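You operate a simulated robot arm through the tools that you are given. There is no shell and no other tool. Be economical: measure what you need, move in short steps, check, and stop when the job is done.

Carry out the task below with a simulated robot arm. There is one attempt and no reset: what you move stays moved.

Task
Put things in order on the garden table. At the end: the pink roll is on the grey steel saucer; the yellow torch stands where the black corner cap stood; the brown wood block stands where the yellow torch stood; the black corner cap stands where the pink roll stood; whatever was shut is shut again. Leave all else as you found it, and nothing knocked over.

It is judged by the outcome, as a careful person would: the job done as asked, and still so three seconds after it is handed in. It fails if anything else is knocked over, pushed out of place, dropped, spilled or broken. A push-on lid holds only when it is set on centred and level and pressed home; a screw cap is set on level and turned clockwise until tight.

Robot
A 6-joint arm with a two-finger parallel gripper, fixed in place. Base frame: the origin is at the foot of the arm, x ahead of it, y to its left, z up; the work surface is at about z = 0. Lengths are in mm, angles in degrees, forces in N, time in s.
With the tool pointing down near the work surface it reaches from about 180 to 460 mm from the base axis. Its first joint turns from -70.0 to 70.0 degrees. Payload 1.9 kg.
Tool frame: the origin (TCP) lies between the finger pads and is the grasp point; the fingertips stand 23 mm ahead of it; z points along the fingers, y is the line along which they close. The gripper opens to 94 mm. The fingers are 38 mm wide and 10 mm thick; the gripper's body (54 by 96 mm) begins 39 mm behind the TCP.
Orientation is told as [roll, pitch, yaw] about the base's x, y, z axes, in that order, counted from this pose: with the fingers straight down and closing along the base's y, the tool's x points along the base's -x, its y along +y and its z along -z.

Tools
- The arm moves only by the tool arm_command. Its argument "steps" is a list of rows, each a list of 6 numbers: the shift along the base's x, y, z in mm, then the turn, a rotation vector about the base's x, y, z in degrees. In form: [[dx, dy, dz, wx, wy, wz], ...]. A call has 1 to 12 rows; each row shifts and turns the commanded pose from where the row before left it. "jaw" is the finger opening in mm, from 0 to 94, set as the call begins (left out, the last holds). A row lasts 0.2 s, in which the tool goes at most 50 mm and 8.6 degrees; a call with a longer step from one row to the next is refused whole, and so is a gripper value outside its range. A pose out of reach is approached as far as the arm can. The call stops where the force on the tool passes 40 N (or 10 N more than at its start, if that is more) or the arm is blocked; 0.2 s more then pass. The fingers move at their own pace (about 108 mm/s each) and stop on an object; they squeeze with about 43 N. The grip force told is the motor's: it shows also when the fingers shut on nothing. Time passes only in rows, and 0.2 s behind the last, so rows that do not move let the fingers close. It gives the time, the measured TCP pose, the force on the tool (base axes), the opening and the grip force at its end, in the units of the frame above (readings bear some noise), and new pictures: "pictures" is both (left out), scene, wrist or none.
- Cameras (640 x 400 px; columns grow to the right, rows downward): "scene" is fixed at [41.4, 298.9, 430.9]; the picture's right is [-0.88, -0.48, 0.00], its down [-0.25, 0.46, -0.85] and it looks along [0.41, -0.75, -0.52] (base axes); focal length 267 px, centre (320, 200). "wrist" rides on the gripper at [86, 16, -74] in the tool frame; the picture's right is [-0.18, 0.98, 0.00], its down [-0.58, -0.11, -0.81] and it looks along [-0.79, -0.15, 0.59] (tool axes); focal length 243 px, centre (320, 200). There is no depth. A picture from a camera that has moved, and an enlarged one, comes with that camera's place and axes in the base frame and with its lens.
- zoom(camera, box): a new picture of the part [left, top, right, bottom] of that camera's present view, enlarged. No time passes.
- sign_off(): hands the job in; it is judged then, once.

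Work in short steps. Places have to be worked out from the pictures, the camera data and where the tool is seen: move nearer, look again, correct. Check each grasp and each placing, and mend what went wrong. You have 120 turns and 170 pictures in all, those below and enlarged ones among them. Open the gripper and draw the arm clear of the work before you hand the job in, unless the task says otherwise; then end with one line.

The tools are called as a command line: name --pt "numbers of a row" for each row, then --argument value for the rest, lists and objects as JSON in quotes. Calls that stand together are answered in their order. arm_command: Moves the arm, as the interface text tells. Its arguments: {"type":"object","properties":{"steps":{"type":"array","items":{"type":"array","items":{"type":"number"}}},"jaw":{"type":"number"},"pictures":{"type":"string","enum":["both","scene","wrist","none"]}},"required":["steps"]} The other tools are called the same way: zoom (camera, box) takes an enlarged picture of a part of a camera's view; sign_off () hands the job in.

At the start:

```text
t: 0.0
ee_pos: [287.1, -8.0, 306.7]
tcp_rot: [0.1, 0.0, -0.1]
wrist_force: [0.0, -0.7, -0.3]
gripper_width: 93.9
finger_force: 0.1
```

scene: 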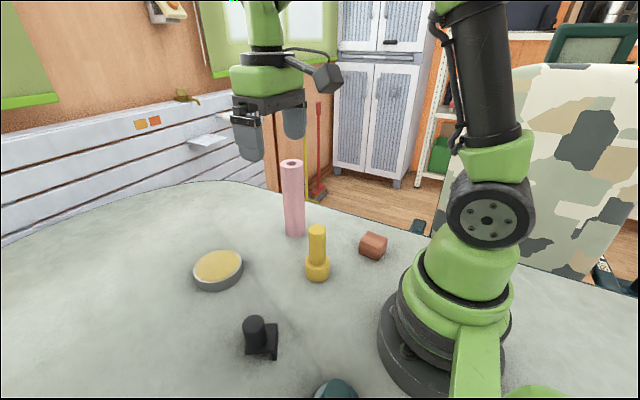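
wrist: 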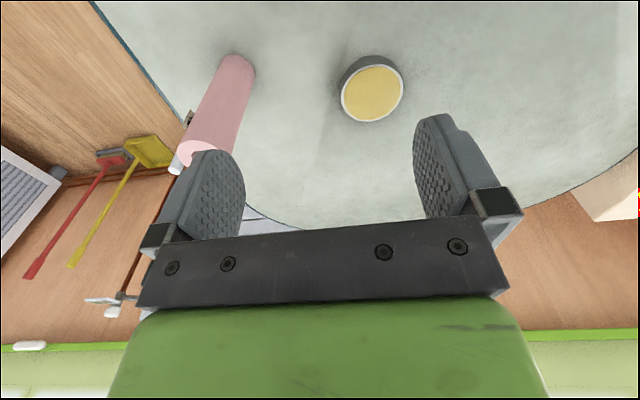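

The pictures show a pink roll, a round tin with a yellow face, a yellow torch, a brown block, a black cap and something dark green at the edge. I'll enlarge the picture to see these better before moving.

zoom --camera "scene" --box '[170, 150, 410, 300]'

zoom --camera "scene" --box '[200, 290, 400, 400]'

zoom --camera "wrist" --box '[160, 0, 480, 200]'

```text
2.67 times, centred on (290, 225) of scene
camera zoom: at [41.4, 298.9, 430.9], right [-0.88, -0.48, 0.0], down [-0.25, 0.46, -0.85], along [0.41, -0.75, -0.52], focal length 711 px, centre (400, 133)
```

zoom: 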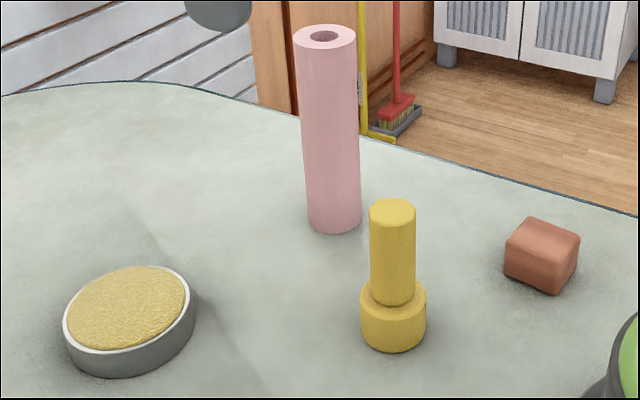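

```text
3.20 times, centred on (300, 345) of scene
camera zoom: at [41.4, 298.9, 430.9], right [-0.88, -0.48, 0.0], down [-0.25, 0.46, -0.85], along [0.41, -0.75, -0.52], focal length 853 px, centre (384, -264)
```

zoom: 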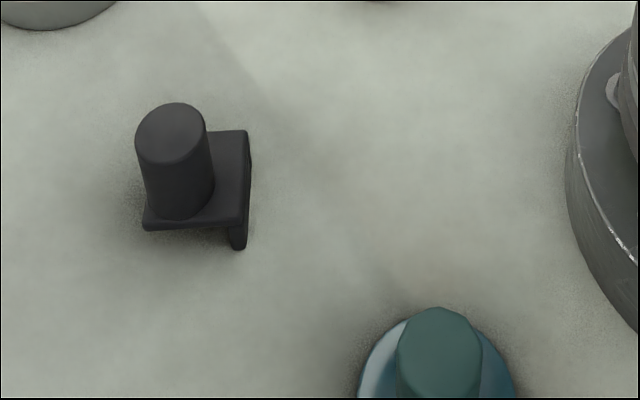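

```text
2.00 times, centred on (320, 100) of wrist
camera zoom: at [201.5, 8.4, 380.4], right [0.18, 0.98, 0.0], down [0.58, -0.11, 0.81], along [0.79, -0.15, -0.59], focal length 485 px, centre (320, 400)
```

zoom: 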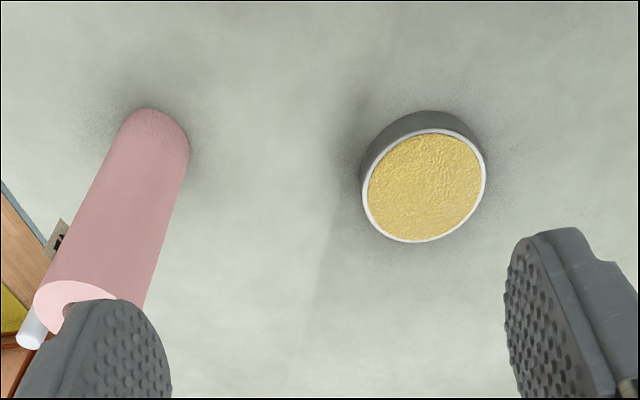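

The black cap is at about (238,132), the torch (241,-54), the block (157,-166), the roll (358,-147) and the tin (424,47). I'll swing left to see the greenish thing near (99,150) and the black cap from above.

arm_command --pt "-18 16 0 0 0 7" --pt "-18 16 0 0 0 7" --pt "-18 16 0 0 0 7" --pt "-18 16 0 0 0 7" --pt "-18 16 0 0 0 7" --pt "-18 16 0 0 0 7" --pt "-18 16 0 0 0 7" --pt "-10 16 0 0 0 6"

```text
t: 1.8
ee_pos: [150.7, 121.3, 307.1]
tcp_rot: [0.1, 0.0, 55.0]
wrist_force: [0.4, 0.0, 0.1]
gripper_width: 94.1
finger_force: 0.1
camera wrist: at [88.7, 57.9, 380.2], right [-0.7, 0.71, 0.0], down [0.42, 0.41, 0.81], along [0.57, 0.57, -0.59], focal length 243 px, centre (320, 200)
```

scene: 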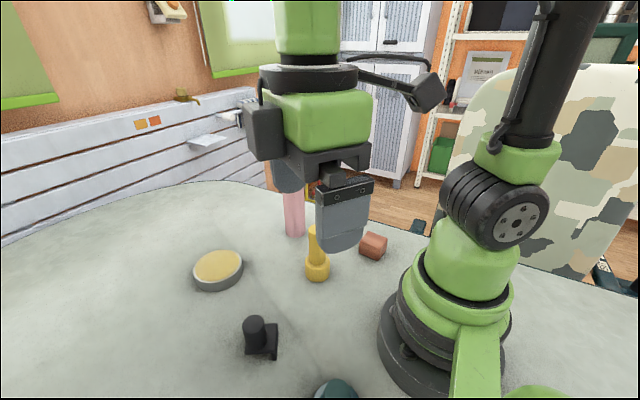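
wrist: 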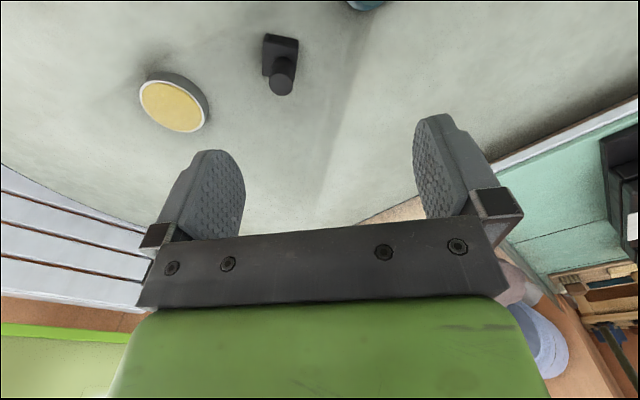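

The black cap stands clear; the teal object is only just in view. I'll tilt the tool so the camera looks more steeply down at it.

arm_command --pt "0 0 0 -5.8 5.8 0" --pt "0 0 0 -5.8 5.8 0" --pt "0 0 0 -5.8 5.8 0" --pt "0 0 0 -5.8 5.8 0" --pictures "wrist"

```text
t: 2.8
ee_pos: [149.7, 120.6, 307.7]
tcp_rot: [6.4, 32.3, 56.8]
wrist_force: [0.6, 0.6, -0.1]
gripper_width: 94.1
finger_force: 0.2
camera wrist: at [127.7, 97.5, 416.5], right [-0.7, 0.71, -0.01], down [0.67, 0.66, 0.36], along [0.26, 0.25, -0.93], focal length 243 px, centre (320, 200)
```

wrist: 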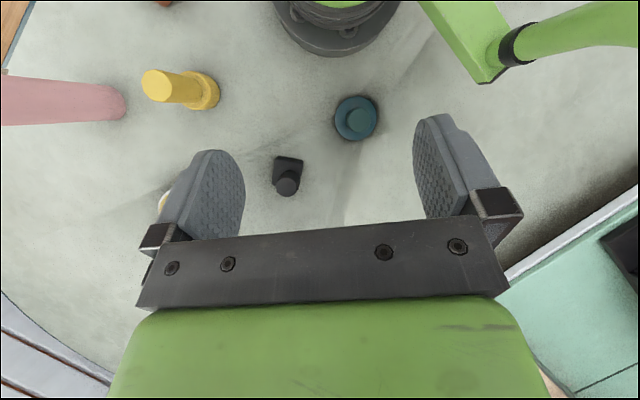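

This is a good overview. I'll zoom on the teal object and the black cap.

zoom --camera "wrist" --box '[250, 70, 410, 210]'

zoom --camera "wrist" --box '[60, 0, 260, 130]'

```text
2.86 times, centred on (330, 140) of wrist
camera zoom: at [127.7, 97.5, 416.5], right [-0.7, 0.71, -0.01], down [0.67, 0.66, 0.36], along [0.26, 0.25, -0.93], focal length 693 px, centre (291, 371)
```

zoom: 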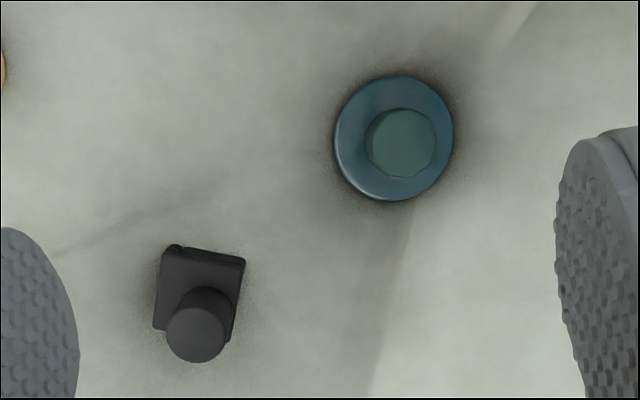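

```text
3.08 times, centred on (160, 65) of wrist
camera zoom: at [127.7, 97.5, 416.5], right [-0.7, 0.71, -0.01], down [0.67, 0.66, 0.36], along [0.26, 0.25, -0.93], focal length 746 px, centre (812, 615)
```

zoom: 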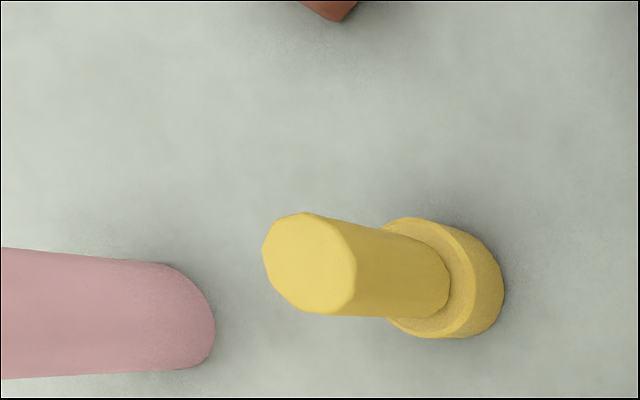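

The teal thing is a bystander at about (103,151). Next I'll return upright and look closely at the grey dish with the yellow face near (424,47).

arm_command --pt "20 -10 0 5.8 -5.8 0" --pt "20 -10 0 5.8 -5.8 0" --pt "20 -10 0 5.8 -5.8 0" --pt "20 -10 0 5.8 -5.8 0" --pt "20 -10 -5 0 0 -7" --pt "20 -10 -5 0 0 -7" --pt "20 -10 -10 0 0 -7" --pt "20 -10 -10 0 0 -7" --pt "20 -10 -10 0 0 -7" --pt "10 0 -10 0 0 -7" --pt "0 0 0 0 0 -7" --pictures "wrist"

```text
t: 5.2
ee_pos: [340.4, 32.3, 256.6]
tcp_rot: [0.0, 0.0, 5.8]
wrist_force: [0.2, 0.6, 0.4]
gripper_width: 93.8
finger_force: 0.1
camera wrist: at [253.8, 37.9, 330.4], right [0.08, 1.0, 0.0], down [0.59, -0.05, 0.81], along [0.8, -0.07, -0.59], focal length 243 px, centre (320, 200)
```

wrist: 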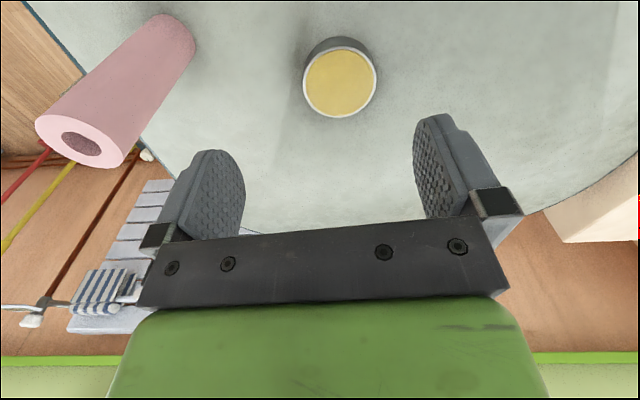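

zoom --camera "wrist" --box '[290, 20, 390, 130]'

zoom --camera "wrist" --box '[20, 0, 220, 180]'

```text
3.64 times, centred on (340, 75) of wrist
camera zoom: at [253.8, 37.9, 330.4], right [0.08, 1.0, 0.0], down [0.59, -0.05, 0.81], along [0.8, -0.07, -0.59], focal length 882 px, centre (247, 654)
```

zoom: 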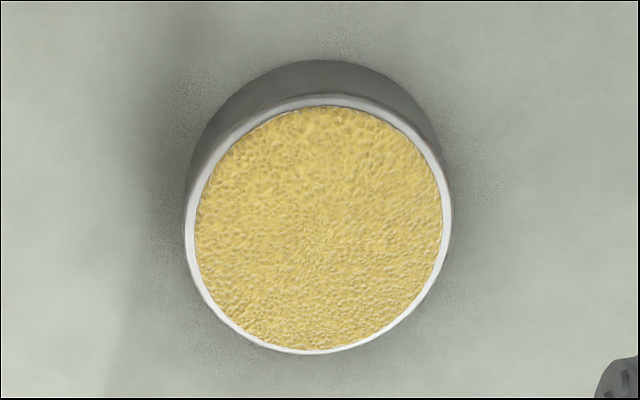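

```text
2.22 times, centred on (120, 90) of wrist
camera zoom: at [253.8, 37.9, 330.4], right [0.08, 1.0, 0.0], down [0.59, -0.05, 0.81], along [0.8, -0.07, -0.59], focal length 539 px, centre (764, 444)
```

zoom: 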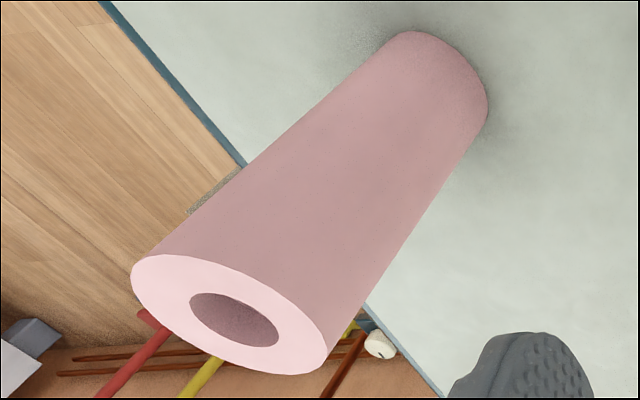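

The dish has a grey side, a ~92 mm wide rim and a yellow face. It is the only saucer, at about (417,49). The roll is at about (357,-147) and ~193 mm tall, so I'll go above it, well clear, and check the alignment.

arm_command --pt "4 -45 10 0 0 -1.5" --pt "4 -45 10 0 0 -1.5" --pt "4 -45 0 0 0 -1.5" --pt "4.6 -44.3 0 0 0 -1.3" --pt "0 0 0 0 0 0"

```text
t: 6.4
ee_pos: [357.9, -148.1, 278.3]
tcp_rot: [0.0, 0.1, 0.1]
wrist_force: [0.0, -0.1, 0.2]
gripper_width: 93.9
finger_force: 0.0
camera wrist: at [272.4, -132.6, 350.9], right [0.18, 0.98, 0.0], down [0.58, -0.11, 0.81], along [0.79, -0.15, -0.59], focal length 243 px, centre (320, 200)
```

scene: 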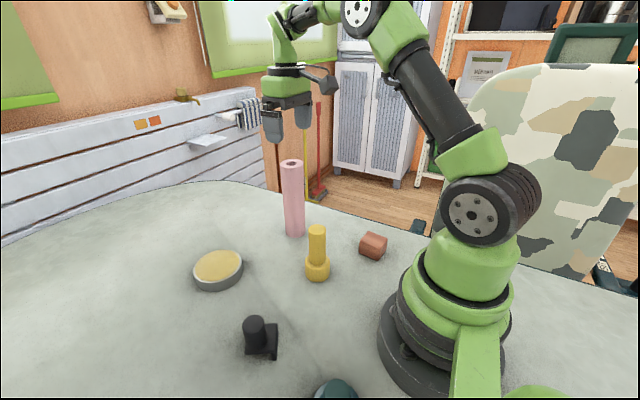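
wrist: 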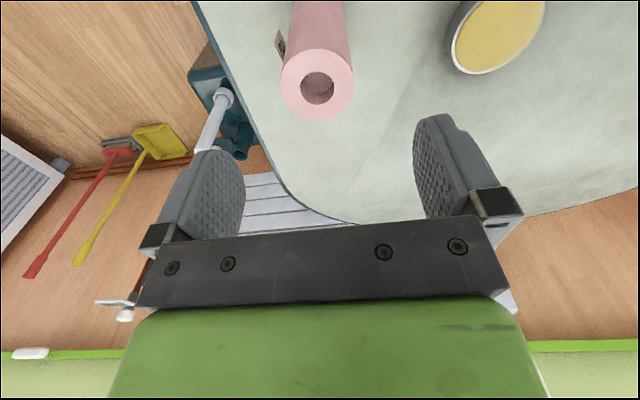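

The top centre works out at (356.5,-150), which is under the TCP. I'll descend straight so the TCP is near z=165, and not close yet.

arm_command --pt "-1 -2 -30 0 0 0" --pt "0 0 -30 0 0 0" --pt "0 0 -30 0 0 0" --pt "0 0 -21 0 0 0" --pt "0 0 0 0 0 0"

```text
t: 7.6
ee_pos: [355.7, -150.8, 166.8]
tcp_rot: [0.0, 0.0, 0.1]
wrist_force: [0.3, 0.4, 0.1]
gripper_width: 94.1
finger_force: 0.0
camera wrist: at [270.9, -135.4, 239.1], right [0.18, 0.98, 0.0], down [0.58, -0.11, 0.81], along [0.79, -0.15, -0.59], focal length 243 px, centre (320, 200)
```

scene: 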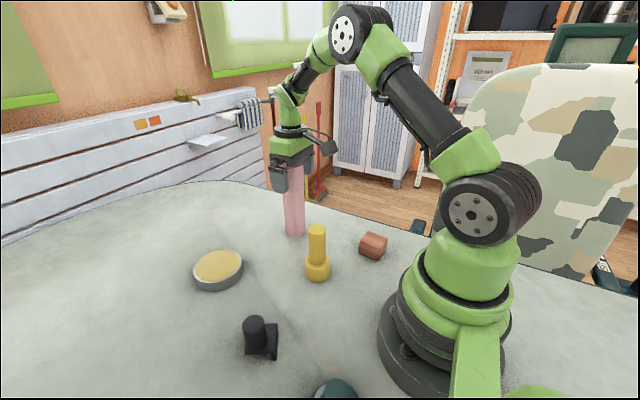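
wrist: 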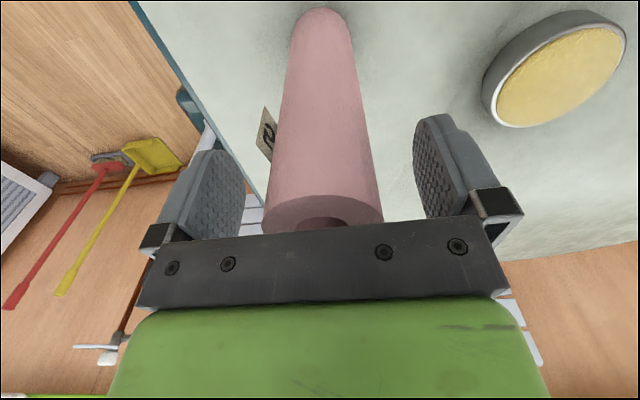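

The roll is centred between the fingers, so I'll close on it.

arm_command --pt "0 0 0 0 0 0" --pt "0 0 0 0 0 0" --pt "0 0 0 0 0 0" --jaw 40 --pictures "none"

```text
t: 8.4
ee_pos: [356.9, -150.9, 166.0]
tcp_rot: [-0.1, -0.1, 0.2]
wrist_force: [-0.1, -0.6, 0.5]
gripper_width: 50.6
finger_force: 42.6
```

It's held at 50.6 mm wide, which puts the roll's place at (356.5,-150.5). I'll lift it 60 mm and check.

arm_command --pt "0 0 10 0 0 0" --pt "0 0 25 0 0 0" --pt "0 0 25 0 0 0" --pt "0 0 0 0 0 0"

```text
t: 9.4
ee_pos: [356.9, -148.8, 226.8]
tcp_rot: [-0.1, 0.0, 0.2]
wrist_force: [-0.8, 0.0, -1.9]
gripper_width: 50.7
finger_force: 42.9
camera wrist: at [271.0, -134.6, 298.9], right [0.18, 0.98, 0.0], down [0.58, -0.11, 0.81], along [0.79, -0.15, -0.59], focal length 243 px, centre (320, 200)
```

scene: 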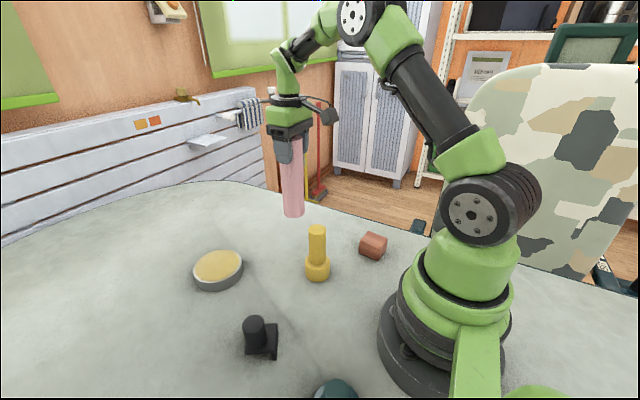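
wrist: 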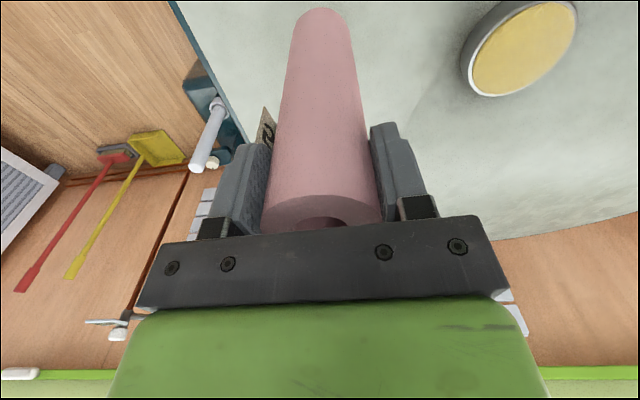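

The roll is lifted and hangs straight. I'll carry it over to the saucer at (417,49), with its bottom at about z=60.

arm_command --pt "8 25 2 0 0 0" --pt "10 35 0 0 0 0" --pt "10 35 0 0 0 0" --pt "10 35 0 0 0 0" --pt "10 35 0 0 0 0" --pt "7 25 0 0 0 0" --pt "5 10 0 0 0 0" --pt "0 0 0 0 0 0"

```text
t: 11.2
ee_pos: [415.5, 51.0, 228.8]
tcp_rot: [-0.1, 0.0, 0.2]
wrist_force: [1.1, 0.6, -3.3]
gripper_width: 50.5
finger_force: 43.1
camera wrist: at [330.2, 66.0, 301.5], right [0.18, 0.98, 0.0], down [0.58, -0.11, 0.81], along [0.79, -0.15, -0.59], focal length 243 px, centre (320, 200)
```

scene: 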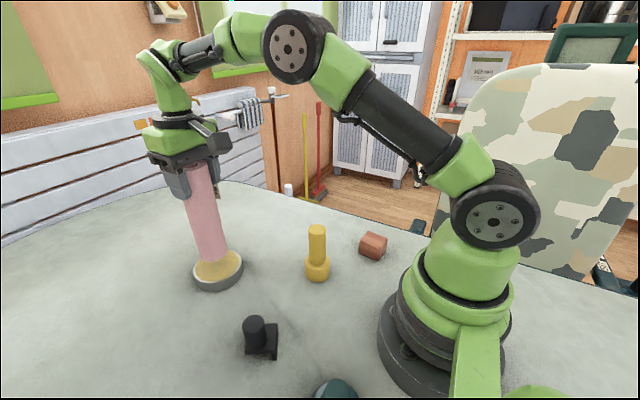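
wrist: 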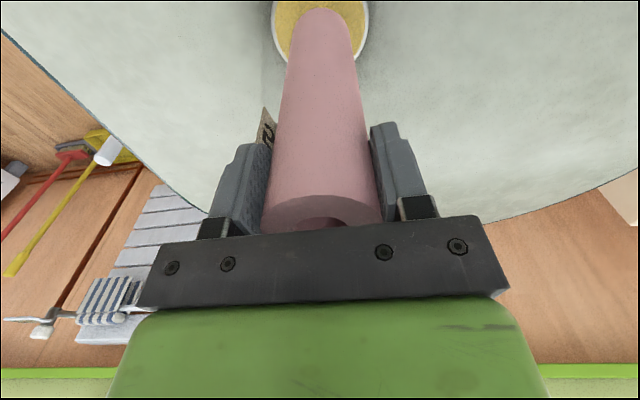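

The roll is over the dish; I'll zoom to check centring before lowering.

zoom --camera "scene" --box '[160, 210, 280, 310]'

zoom --camera "wrist" --box '[240, 0, 400, 100]'

```text
4.00 times, centred on (220, 260) of scene
camera zoom: at [41.4, 298.9, 430.8], right [-0.88, -0.48, 0.0], down [-0.25, 0.46, -0.85], along [0.41, -0.75, -0.52], focal length 1067 px, centre (720, -40)
```

zoom: 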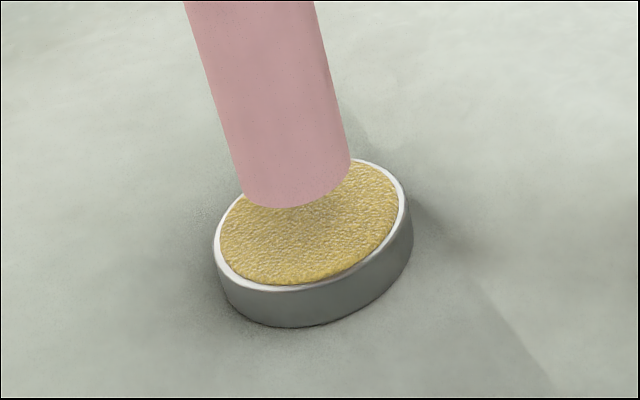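

```text
4.00 times, centred on (320, 50) of wrist
camera zoom: at [330.2, 66.0, 301.5], right [0.18, 0.98, 0.0], down [0.58, -0.11, 0.81], along [0.79, -0.15, -0.59], focal length 970 px, centre (320, 800)
```

zoom: 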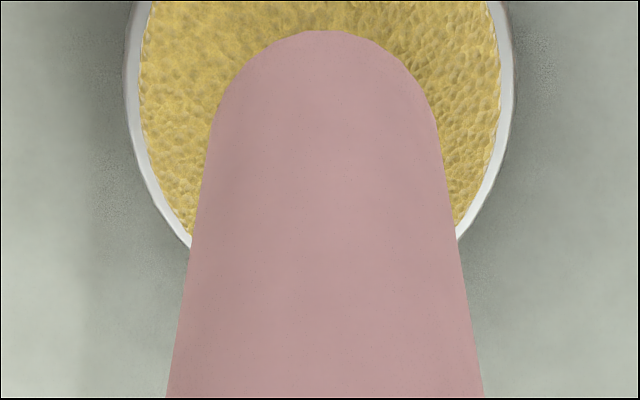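

The roll's foot is about 4 mm short of the dish centre, which I judge to be (420,49). I'll shift a little and lower 28 mm.

arm_command --pt "4 -2 0 0 0 0" --pt "0 0 -10 0 0 0" --pt "0 0 -10 0 0 0" --pt "0 0 -8 0 0 0" --pt "0 0 0 0 0 0" --pictures "none"

zoom --camera "scene" --box '[160, 210, 280, 310]'

zoom --camera "wrist" --box '[240, 0, 400, 100]'

```text
t: 12.4
ee_pos: [420.1, 48.7, 201.1]
tcp_rot: [0.0, -0.1, 0.2]
wrist_force: [-0.5, 0.5, -2.4]
gripper_width: 50.4
finger_force: 42.8
```

```text
4.00 times, centred on (220, 260) of scene
camera zoom: at [41.4, 298.9, 430.8], right [-0.88, -0.48, 0.0], down [-0.25, 0.46, -0.85], along [0.41, -0.75, -0.52], focal length 1067 px, centre (720, -40)
```

zoom: 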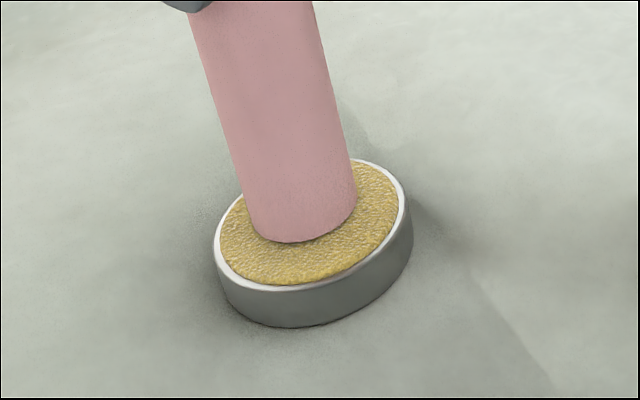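

```text
4.00 times, centred on (320, 50) of wrist
camera zoom: at [334.7, 63.4, 274.0], right [0.18, 0.98, 0.0], down [0.58, -0.11, 0.81], along [0.79, -0.15, -0.59], focal length 970 px, centre (320, 800)
```

zoom: 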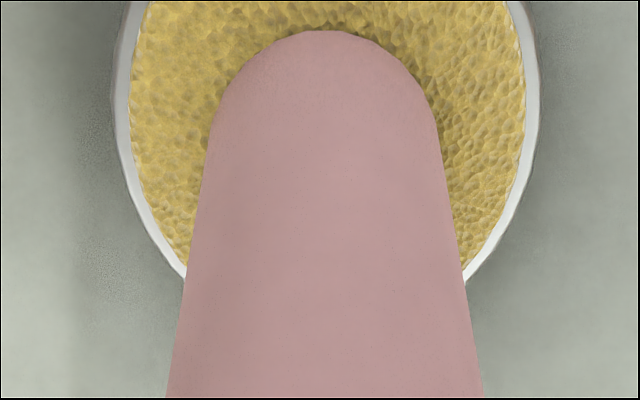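

It's well centred with about 10 mm to go. I'll lower gently until contact.

arm_command --pt "0 0 -4 0 0 0" --pt "0 0 -2 0 0 0" --pt "0 0 -2 0 0 0" --pt "0 0 -1 0 0 0" --pt "0 0 0 0 0 0" --pictures "none"

zoom --camera "scene" --box '[160, 210, 280, 310]'

```text
t: 13.6
ee_pos: [421.0, 47.6, 193.5]
tcp_rot: [-0.1, -0.2, 0.2]
wrist_force: [2.9, 1.5, 33.4]
gripper_width: 50.2
finger_force: 43.3
```

```text
4.00 times, centred on (220, 260) of scene
camera zoom: at [41.3, 298.9, 430.9], right [-0.88, -0.48, 0.0], down [-0.25, 0.46, -0.85], along [0.41, -0.75, -0.52], focal length 1067 px, centre (720, -40)
```

zoom: 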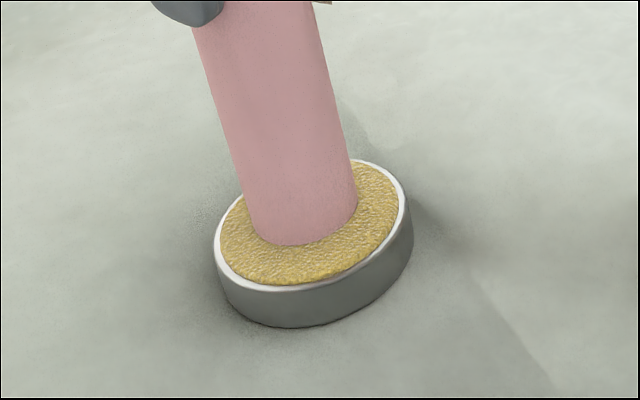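

Contact is firm at 33 N with the bottom at z≈27. I'll ease up 1 mm and open the fingers.

arm_command --pt "0 0 1 0 0 0" --pt "0 0 0.5 0 0 0" --pictures "none"

arm_command --pt "0 0 0 0 0 0" --pt "0 0 0 0 0 0" --pt "0 0 0 0 0 0" --jaw 90

```text
t: 14.2
ee_pos: [419.9, 46.9, 190.8]
tcp_rot: [0.0, 0.0, 0.4]
wrist_force: [6.5, 2.5, 21.8]
gripper_width: 50.3
finger_force: 43.5
```

```text
t: 15.0
ee_pos: [420.1, 48.3, 192.3]
tcp_rot: [0.0, 0.0, 0.1]
wrist_force: [0.0, 0.3, 0.8]
gripper_width: 90.0
finger_force: 0.0
camera wrist: at [334.6, 62.7, 265.5], right [0.18, 0.98, 0.0], down [0.58, -0.11, 0.81], along [0.79, -0.15, -0.59], focal length 243 px, centre (320, 200)
```

scene: 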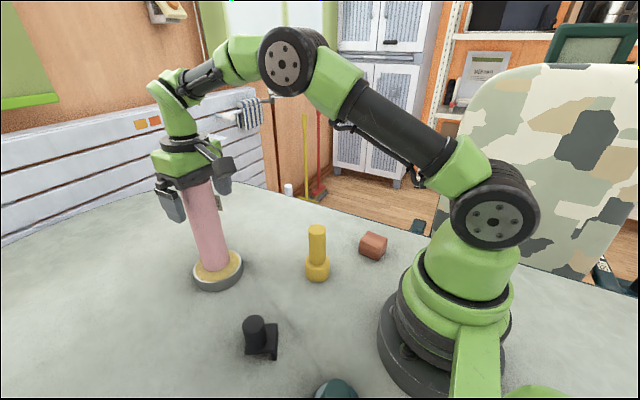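
wrist: 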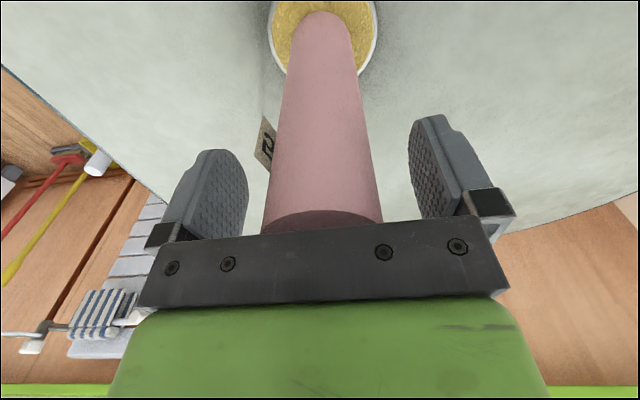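

The roll stands free on the saucer. I'll lift straight up clear of it and then travel to view the black cap.

arm_command --pt "0 0 30 0 0 0" --pt "0 0 40 0 0 0" --pt "0 0 40 0 0 0" --pt "-40 0 0 0 0 0" --pt "-45 5 0 0 0 0" --pt "-45 10 0 0 0 7" --pt "-45 15 0 0 0 7" --pt "-40 15 -35 0 0 7" --pt "-10 10 -45 0 0 7" --pt "0 0 0 0 0 0"

```text
refused: row 8 steps farther than a row can; nothing moved
```

The carry row was too long, so I'll split it.

arm_command --pt "0 0 30 0 0 0" --pt "0 0 40 0 0 0" --pt "0 0 40 0 0 0" --pt "-40 0 0 0 0 0" --pt "-45 5 0 0 0 0" --pt "-45 10 0 0 0 7" --pt "-45 15 0 0 0 7" --pt "-30 15 -25 0 0 7" --pt "-10 10 -35 0 0 7" --pt "0 0 -20 0 0 0" --pt "0 0 0 0 0 0"

```text
t: 17.4
ee_pos: [206.0, 101.8, 221.1]
tcp_rot: [0.0, 0.0, 28.3]
wrist_force: [-0.2, 0.5, -0.1]
gripper_width: 90.1
finger_force: 0.0
camera wrist: at [124.0, 74.1, 294.7], right [-0.3, 0.95, 0.0], down [0.56, 0.18, 0.81], along [0.77, 0.24, -0.59], focal length 243 px, centre (320, 200)
```

scene: 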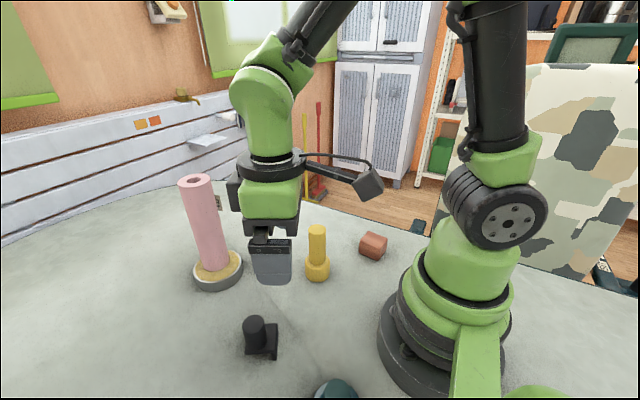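
wrist: 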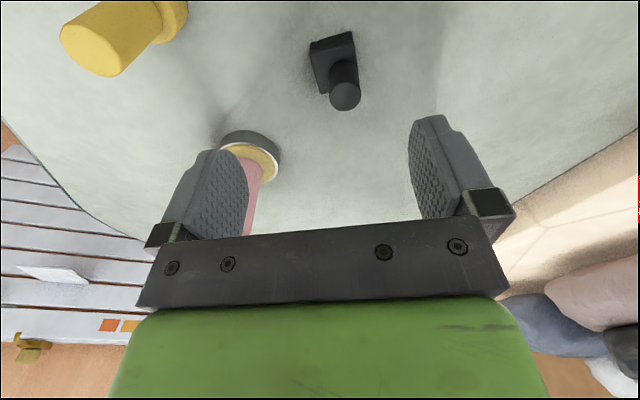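

zoom --camera "wrist" --box '[280, 10, 400, 130]'

zoom --camera "scene" --box '[210, 300, 310, 380]'

zoom --camera "scene" --box '[160, 160, 280, 300]'

```text
3.33 times, centred on (340, 70) of wrist
camera zoom: at [124.0, 74.1, 294.7], right [-0.3, 0.95, 0.0], down [0.56, 0.18, 0.81], along [0.77, 0.24, -0.59], focal length 809 px, centre (253, 633)
```

zoom: 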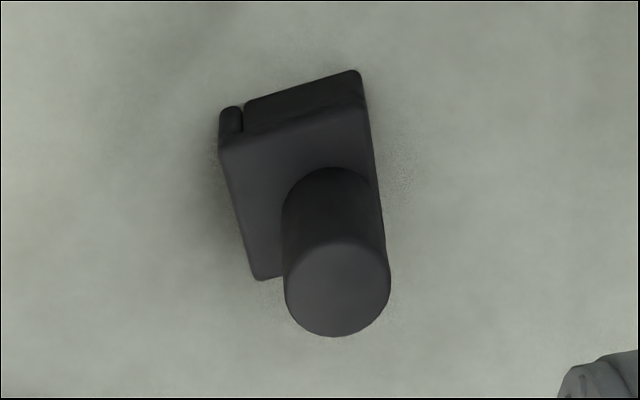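

```text
5.00 times, centred on (260, 340) of scene
camera zoom: at [41.4, 298.9, 430.9], right [-0.88, -0.48, 0.0], down [-0.25, 0.46, -0.85], along [0.41, -0.75, -0.52], focal length 1334 px, centre (620, -500)
```

zoom: 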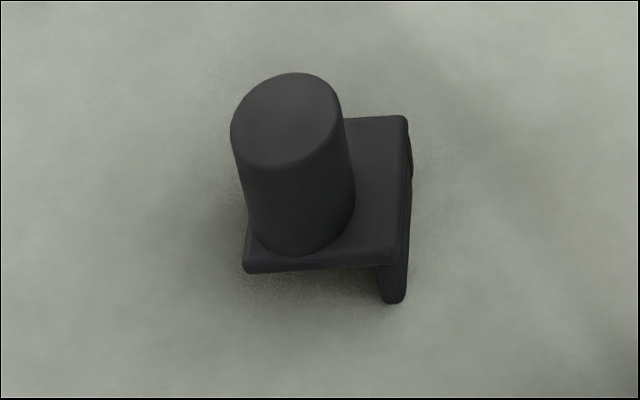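

```text
2.86 times, centred on (220, 230) of scene
camera zoom: at [41.4, 298.9, 430.9], right [-0.88, -0.48, 0.0], down [-0.25, 0.46, -0.85], along [0.41, -0.75, -0.52], focal length 762 px, centre (606, 114)
```

zoom: 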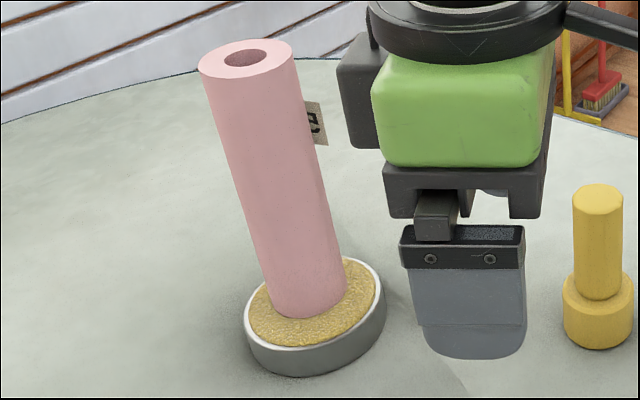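

The corner cap's knob is about 31 mm wide, with its top at (242.5,136,73.5). It sits on a plate ~45 mm square, centred near (242.5,130), with L-shaped flanges beneath. I'll go above the knob and down to z=120.

arm_command --pt "18 17 0 0 0 0" --pt "18.5 17.4 0 0 0 0" --pt "0 0 -40 0 0 0" --pt "0 0 -40 0 0 0" --pt "0 0 -20 0 0 0" --pt "0 0 0 0 0 0"

```text
t: 18.8
ee_pos: [243.1, 136.4, 122.8]
tcp_rot: [0.0, 0.0, 28.2]
wrist_force: [0.4, 0.0, 0.8]
gripper_width: 90.0
finger_force: 0.1
camera wrist: at [160.5, 108.9, 195.6], right [-0.3, 0.95, 0.0], down [0.56, 0.18, 0.81], along [0.77, 0.24, -0.59], focal length 243 px, centre (320, 200)
```

scene: 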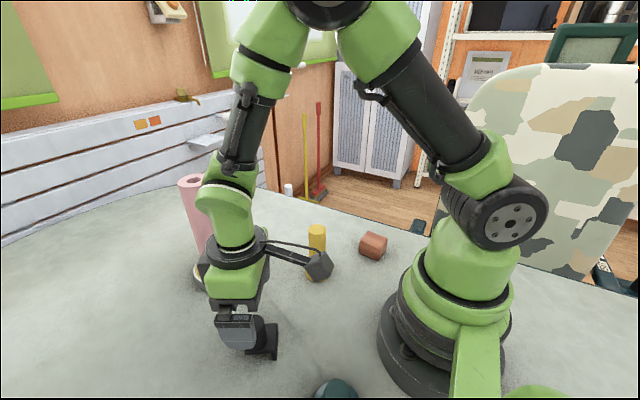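
wrist: 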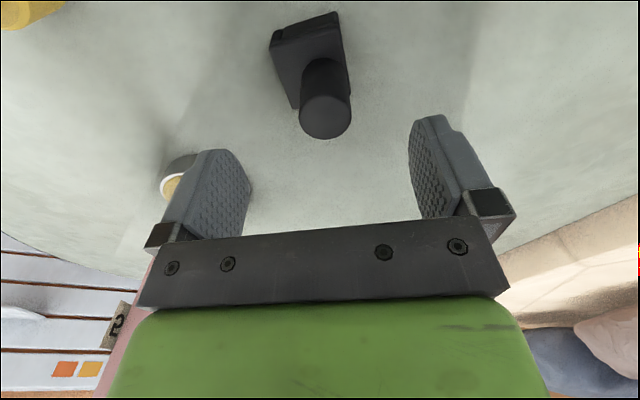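

The knob is lined up, computed at (240–242,136). I'll zoom once to record the plate's place before I grip.

zoom --camera "wrist" --box '[250, 0, 370, 150]'

```text
2.67 times, centred on (310, 75) of wrist
camera zoom: at [160.5, 108.9, 195.6], right [-0.3, 0.95, 0.0], down [0.56, 0.18, 0.81], along [0.77, 0.24, -0.59], focal length 647 px, centre (347, 533)
```

zoom: 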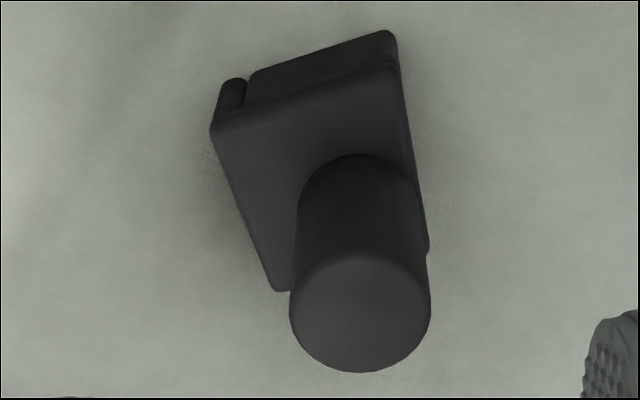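

The plate centre is at about (241.5,129). I'll descend to z≈58 around the knob, with the fingertips at 35, above the plate at ~26.

arm_command --pt "-1.5 0 -25 0 0 0" --pt "0 0 -20 0 0 0" --pt "0 0 -12 0 0 0" --pt "0 0 -7 0 0 0" --pt "0 0 0 0 0 0"

```text
t: 20.0
ee_pos: [240.9, 137.3, 58.1]
tcp_rot: [0.1, 0.0, 28.2]
wrist_force: [-0.2, -0.8, -0.5]
gripper_width: 90.0
finger_force: 0.0
camera wrist: at [158.2, 109.1, 132.3], right [-0.3, 0.95, 0.0], down [0.56, 0.18, 0.81], along [0.77, 0.24, -0.59], focal length 243 px, centre (320, 200)
```

scene: 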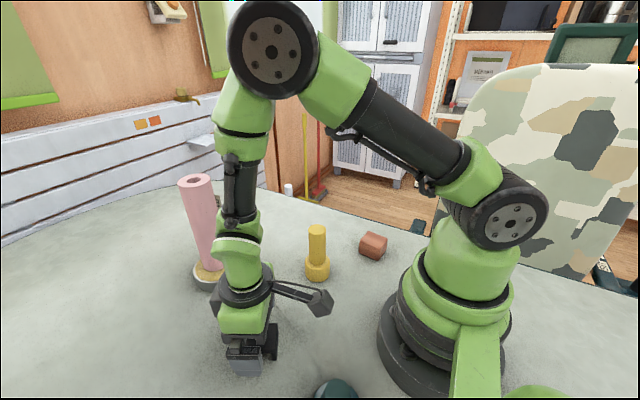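
wrist: 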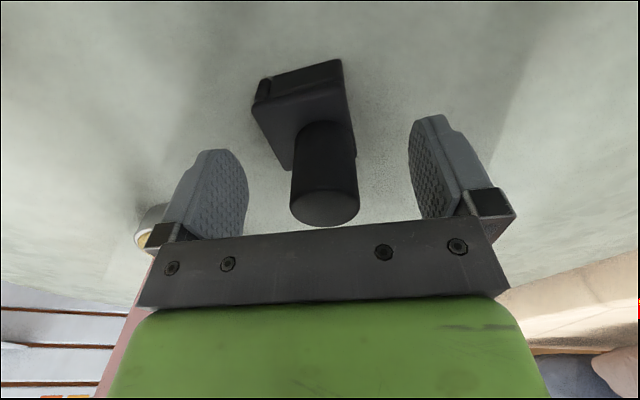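

The knob is centred between the fingers, so I'll close.

arm_command --pt "0 0 0 0 0 0" --pt "0 0 0 0 0 0" --pt "0 0 0 0 0 0" --jaw 20 --pictures "none"

arm_command --pt "0 0 8 0 0 0" --pt "0 0 20 0 0 0" --pt "0 0 30 0 0 0" --pt "0 0 40 0 0 0" --pt "0 0 0 0 0 0"

```text
t: 20.8
ee_pos: [240.8, 136.3, 60.2]
tcp_rot: [0.0, -0.1, 28.3]
wrist_force: [1.6, -0.7, 1.8]
gripper_width: 30.7
finger_force: 43.0
```

```text
t: 22.0
ee_pos: [240.2, 138.5, 156.5]
tcp_rot: [0.0, -0.1, 28.2]
wrist_force: [-0.5, -0.6, -0.8]
gripper_width: 30.6
finger_force: 43.0
camera wrist: at [158.5, 110.6, 229.3], right [-0.3, 0.95, 0.0], down [0.56, 0.18, 0.81], along [0.77, 0.24, -0.59], focal length 243 px, centre (320, 200)
```

scene: 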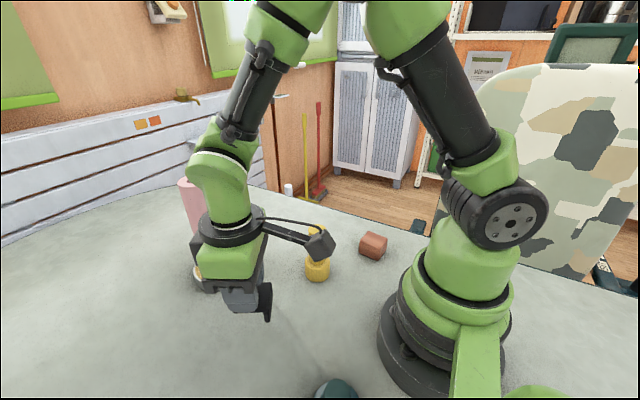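
wrist: 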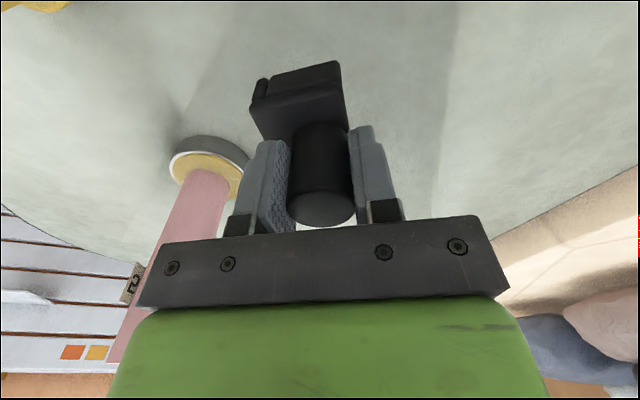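

The cap is gripped and lifted. I'll raise it to z=200 to pass above the torch and carry it to the roll's old place, with the knob at about (356.5,-146.5).

arm_command --pt "0 0 22 0 0 0" --pt "0 -5 22 0 0 0" --pt "10 -30 0 0 0 0" --pt "15 -36 0 0 0 0" --pt "15 -36 0 0 0 0" --pt "15 -36 0 0 0 0" --pt "15 -36 0 0 0 0" --pt "15 -36 0 0 0 0" --pt "15 -36 0 0 0 0" --pt "10 -22 0 0 0 0" --pt "6.5 -10.5 0 0 0 0" --pt "0 0 0 0 0 0"

```text
t: 24.6
ee_pos: [357.0, -147.5, 202.2]
tcp_rot: [0.0, 0.0, 28.2]
wrist_force: [0.0, -0.8, -0.8]
gripper_width: 30.4
finger_force: 43.0
camera wrist: at [275.1, -174.6, 274.8], right [-0.3, 0.95, 0.0], down [0.56, 0.18, 0.81], along [0.77, 0.24, -0.59], focal length 243 px, centre (320, 200)
```

scene: 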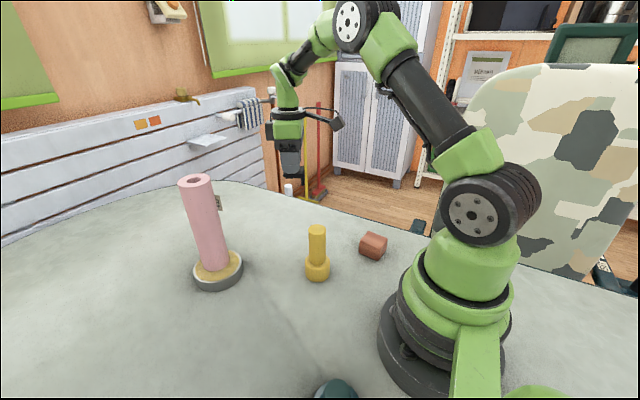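
wrist: 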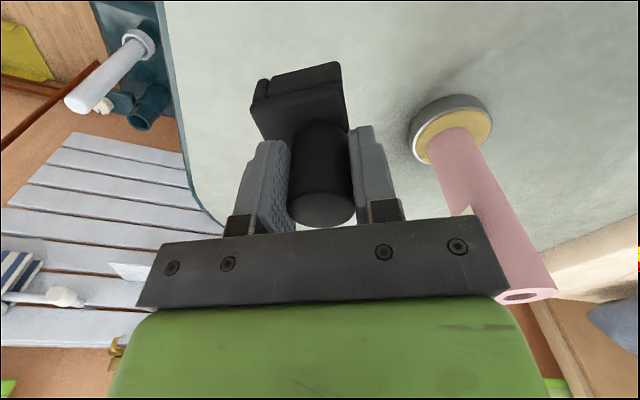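

I'm over the roll's old place; I'll lower most of the way.

arm_command --pt "0 0 -30 0 0 0" --pt "0 0 -40 0 0 0" --pt "0 0 -40 0 0 0" --pt "0 0 -22 0 0 0" --pt "0 0 0 0 0 0"

```text
t: 25.8
ee_pos: [359.3, -146.8, 68.2]
tcp_rot: [0.0, 0.0, 28.1]
wrist_force: [-0.3, -0.3, 0.3]
gripper_width: 30.6
finger_force: 43.3
camera wrist: at [275.4, -174.5, 140.9], right [-0.3, 0.95, 0.0], down [0.56, 0.18, 0.81], along [0.77, 0.24, -0.59], focal length 243 px, centre (320, 200)
```

scene: 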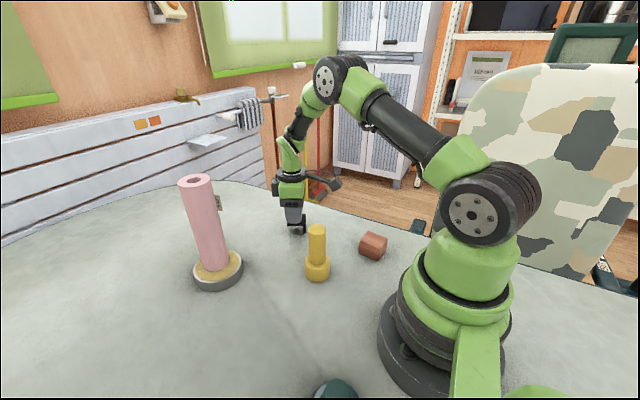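
wrist: 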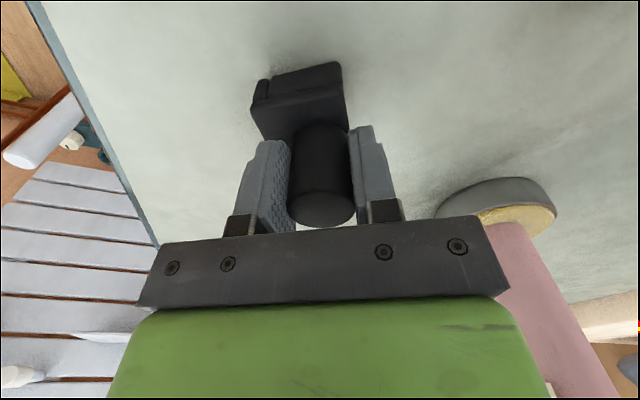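

There are ~8–10 mm left, so I'll lower gently to contact.

arm_command --pt "0 0 -4 0 0 0" --pt "0 0 -2 0 0 0" --pt "0 0 -2 0 0 0" --pt "0 0 -1 0 0 0" --pt "0 0 0 0 0 0" --pictures "none"

```text
t: 27.0
ee_pos: [356.5, -147.1, 60.5]
tcp_rot: [0.0, 0.0, 28.2]
wrist_force: [0.3, -0.3, 0.8]
gripper_width: 30.6
finger_force: 43.0
```

arm_command --pt "0 0 -1 0 0 0" --pt "0 0 -1 0 0 0" --pt "0 0 0 0 0 0" --pictures "none"

zoom --camera "scene" --box '[260, 180, 340, 250]'

```text
t: 27.6
ee_pos: [357.9, -146.5, 59.3]
tcp_rot: [0.2, 0.0, 28.0]
wrist_force: [-3.6, 1.4, 5.4]
gripper_width: 30.8
finger_force: 43.5
stopped in row 3: the force on the tool passed its limit (the readings are from after the stop); the commanded pose is now the measured one
```

```text
5.71 times, centred on (300, 215) of scene
camera zoom: at [41.4, 298.9, 430.8], right [-0.88, -0.48, 0.0], down [-0.25, 0.46, -0.85], along [0.41, -0.75, -0.52], focal length 1524 px, centre (434, 114)
```

zoom: 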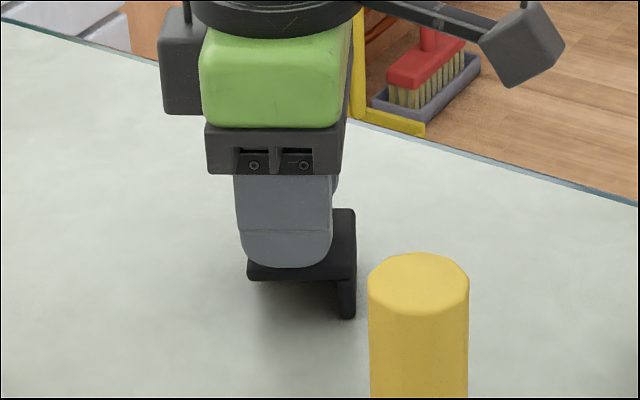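

The cap has reached the table. I'll release it and watch.

arm_command --pt "0 0 0 0 0 0" --pt "0 0 0 0 0 0" --pt "0 0 0 0 0 0" --jaw 80 --pictures "wrist"

```text
t: 28.4
ee_pos: [357.6, -146.8, 59.0]
tcp_rot: [0.2, -0.1, 28.0]
wrist_force: [0.0, -0.3, 0.5]
gripper_width: 79.9
finger_force: 0.1
camera wrist: at [274.5, -173.8, 132.1], right [-0.3, 0.95, 0.0], down [0.56, 0.18, 0.81], along [0.77, 0.24, -0.59], focal length 243 px, centre (320, 200)
```

wrist: 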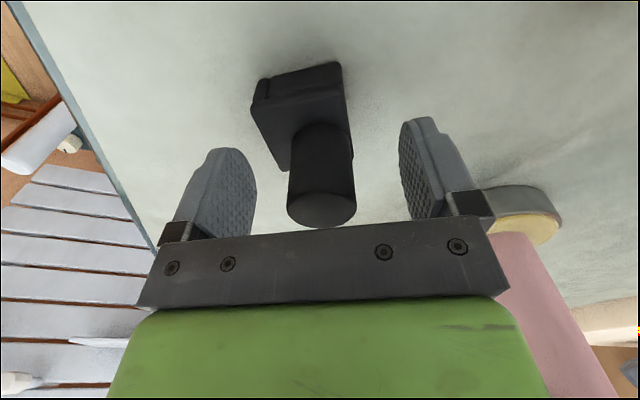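

The cap stands by itself. I'll rise and go over to look at the torch near (241,-54).

arm_command --pt "0 0 30 0 0 0" --pt "0 0 45 0 0 0" --pt "0 0 45 0 0 0" --pt "0 0 40 0 0 0" --pt "-30 20 10 0 0 -8" --pt "-35 25 0 0 0 -8" --pt "-40 25 0 0 0 -8" --pt "-40 20 0 0 0 -8" --pt "-10 5 0 0 0 -8" --pt "0 0 0 0 0 0"

```text
t: 30.6
ee_pos: [200.7, -50.0, 229.1]
tcp_rot: [0.2, 0.0, -11.9]
wrist_force: [-0.1, -1.0, 0.6]
gripper_width: 80.0
finger_force: 0.0
camera wrist: at [120.6, -17.6, 301.9], right [0.38, 0.92, 0.0], down [0.55, -0.23, 0.81], along [0.74, -0.31, -0.59], focal length 243 px, centre (320, 200)
```

scene: 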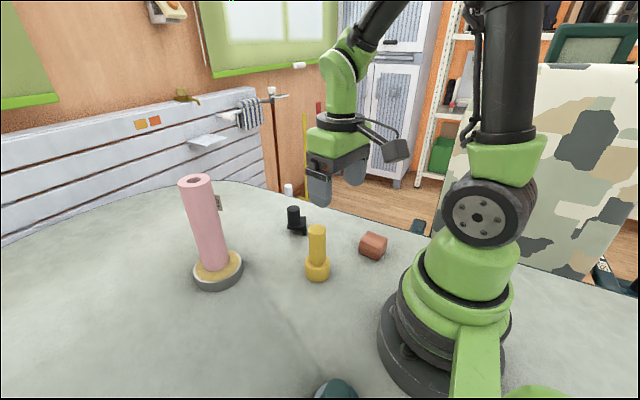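
wrist: 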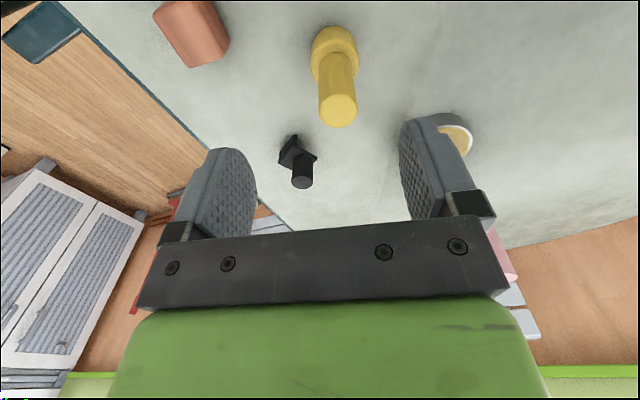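

I'll zoom on the torch to refine its axis and height.

zoom --camera "wrist" --box '[280, 10, 400, 140]'

zoom --camera "scene" --box '[270, 195, 370, 295]'

```text
3.08 times, centred on (340, 75) of wrist
camera zoom: at [120.6, -17.6, 301.9], right [0.38, 0.92, 0.0], down [0.55, -0.23, 0.81], along [0.74, -0.31, -0.59], focal length 746 px, centre (258, 585)
```

zoom: 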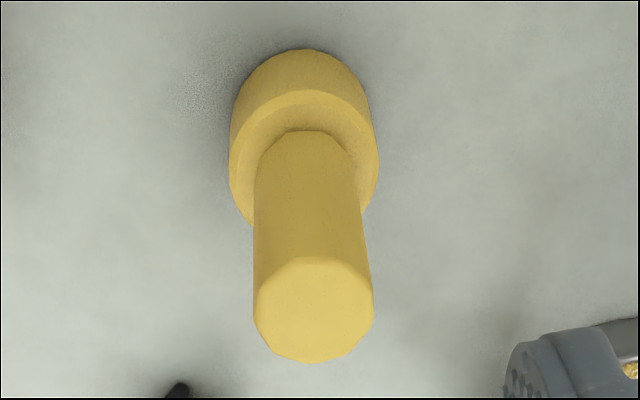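

```text
4.00 times, centred on (320, 245) of scene
camera zoom: at [41.4, 298.9, 430.9], right [-0.88, -0.48, 0.0], down [-0.25, 0.46, -0.85], along [0.41, -0.75, -0.52], focal length 1067 px, centre (320, 20)
```

zoom: 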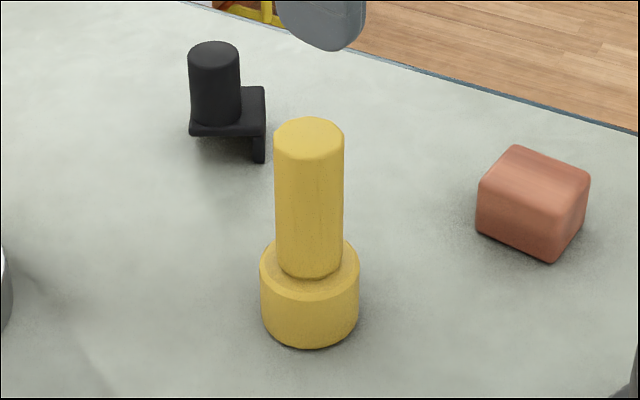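

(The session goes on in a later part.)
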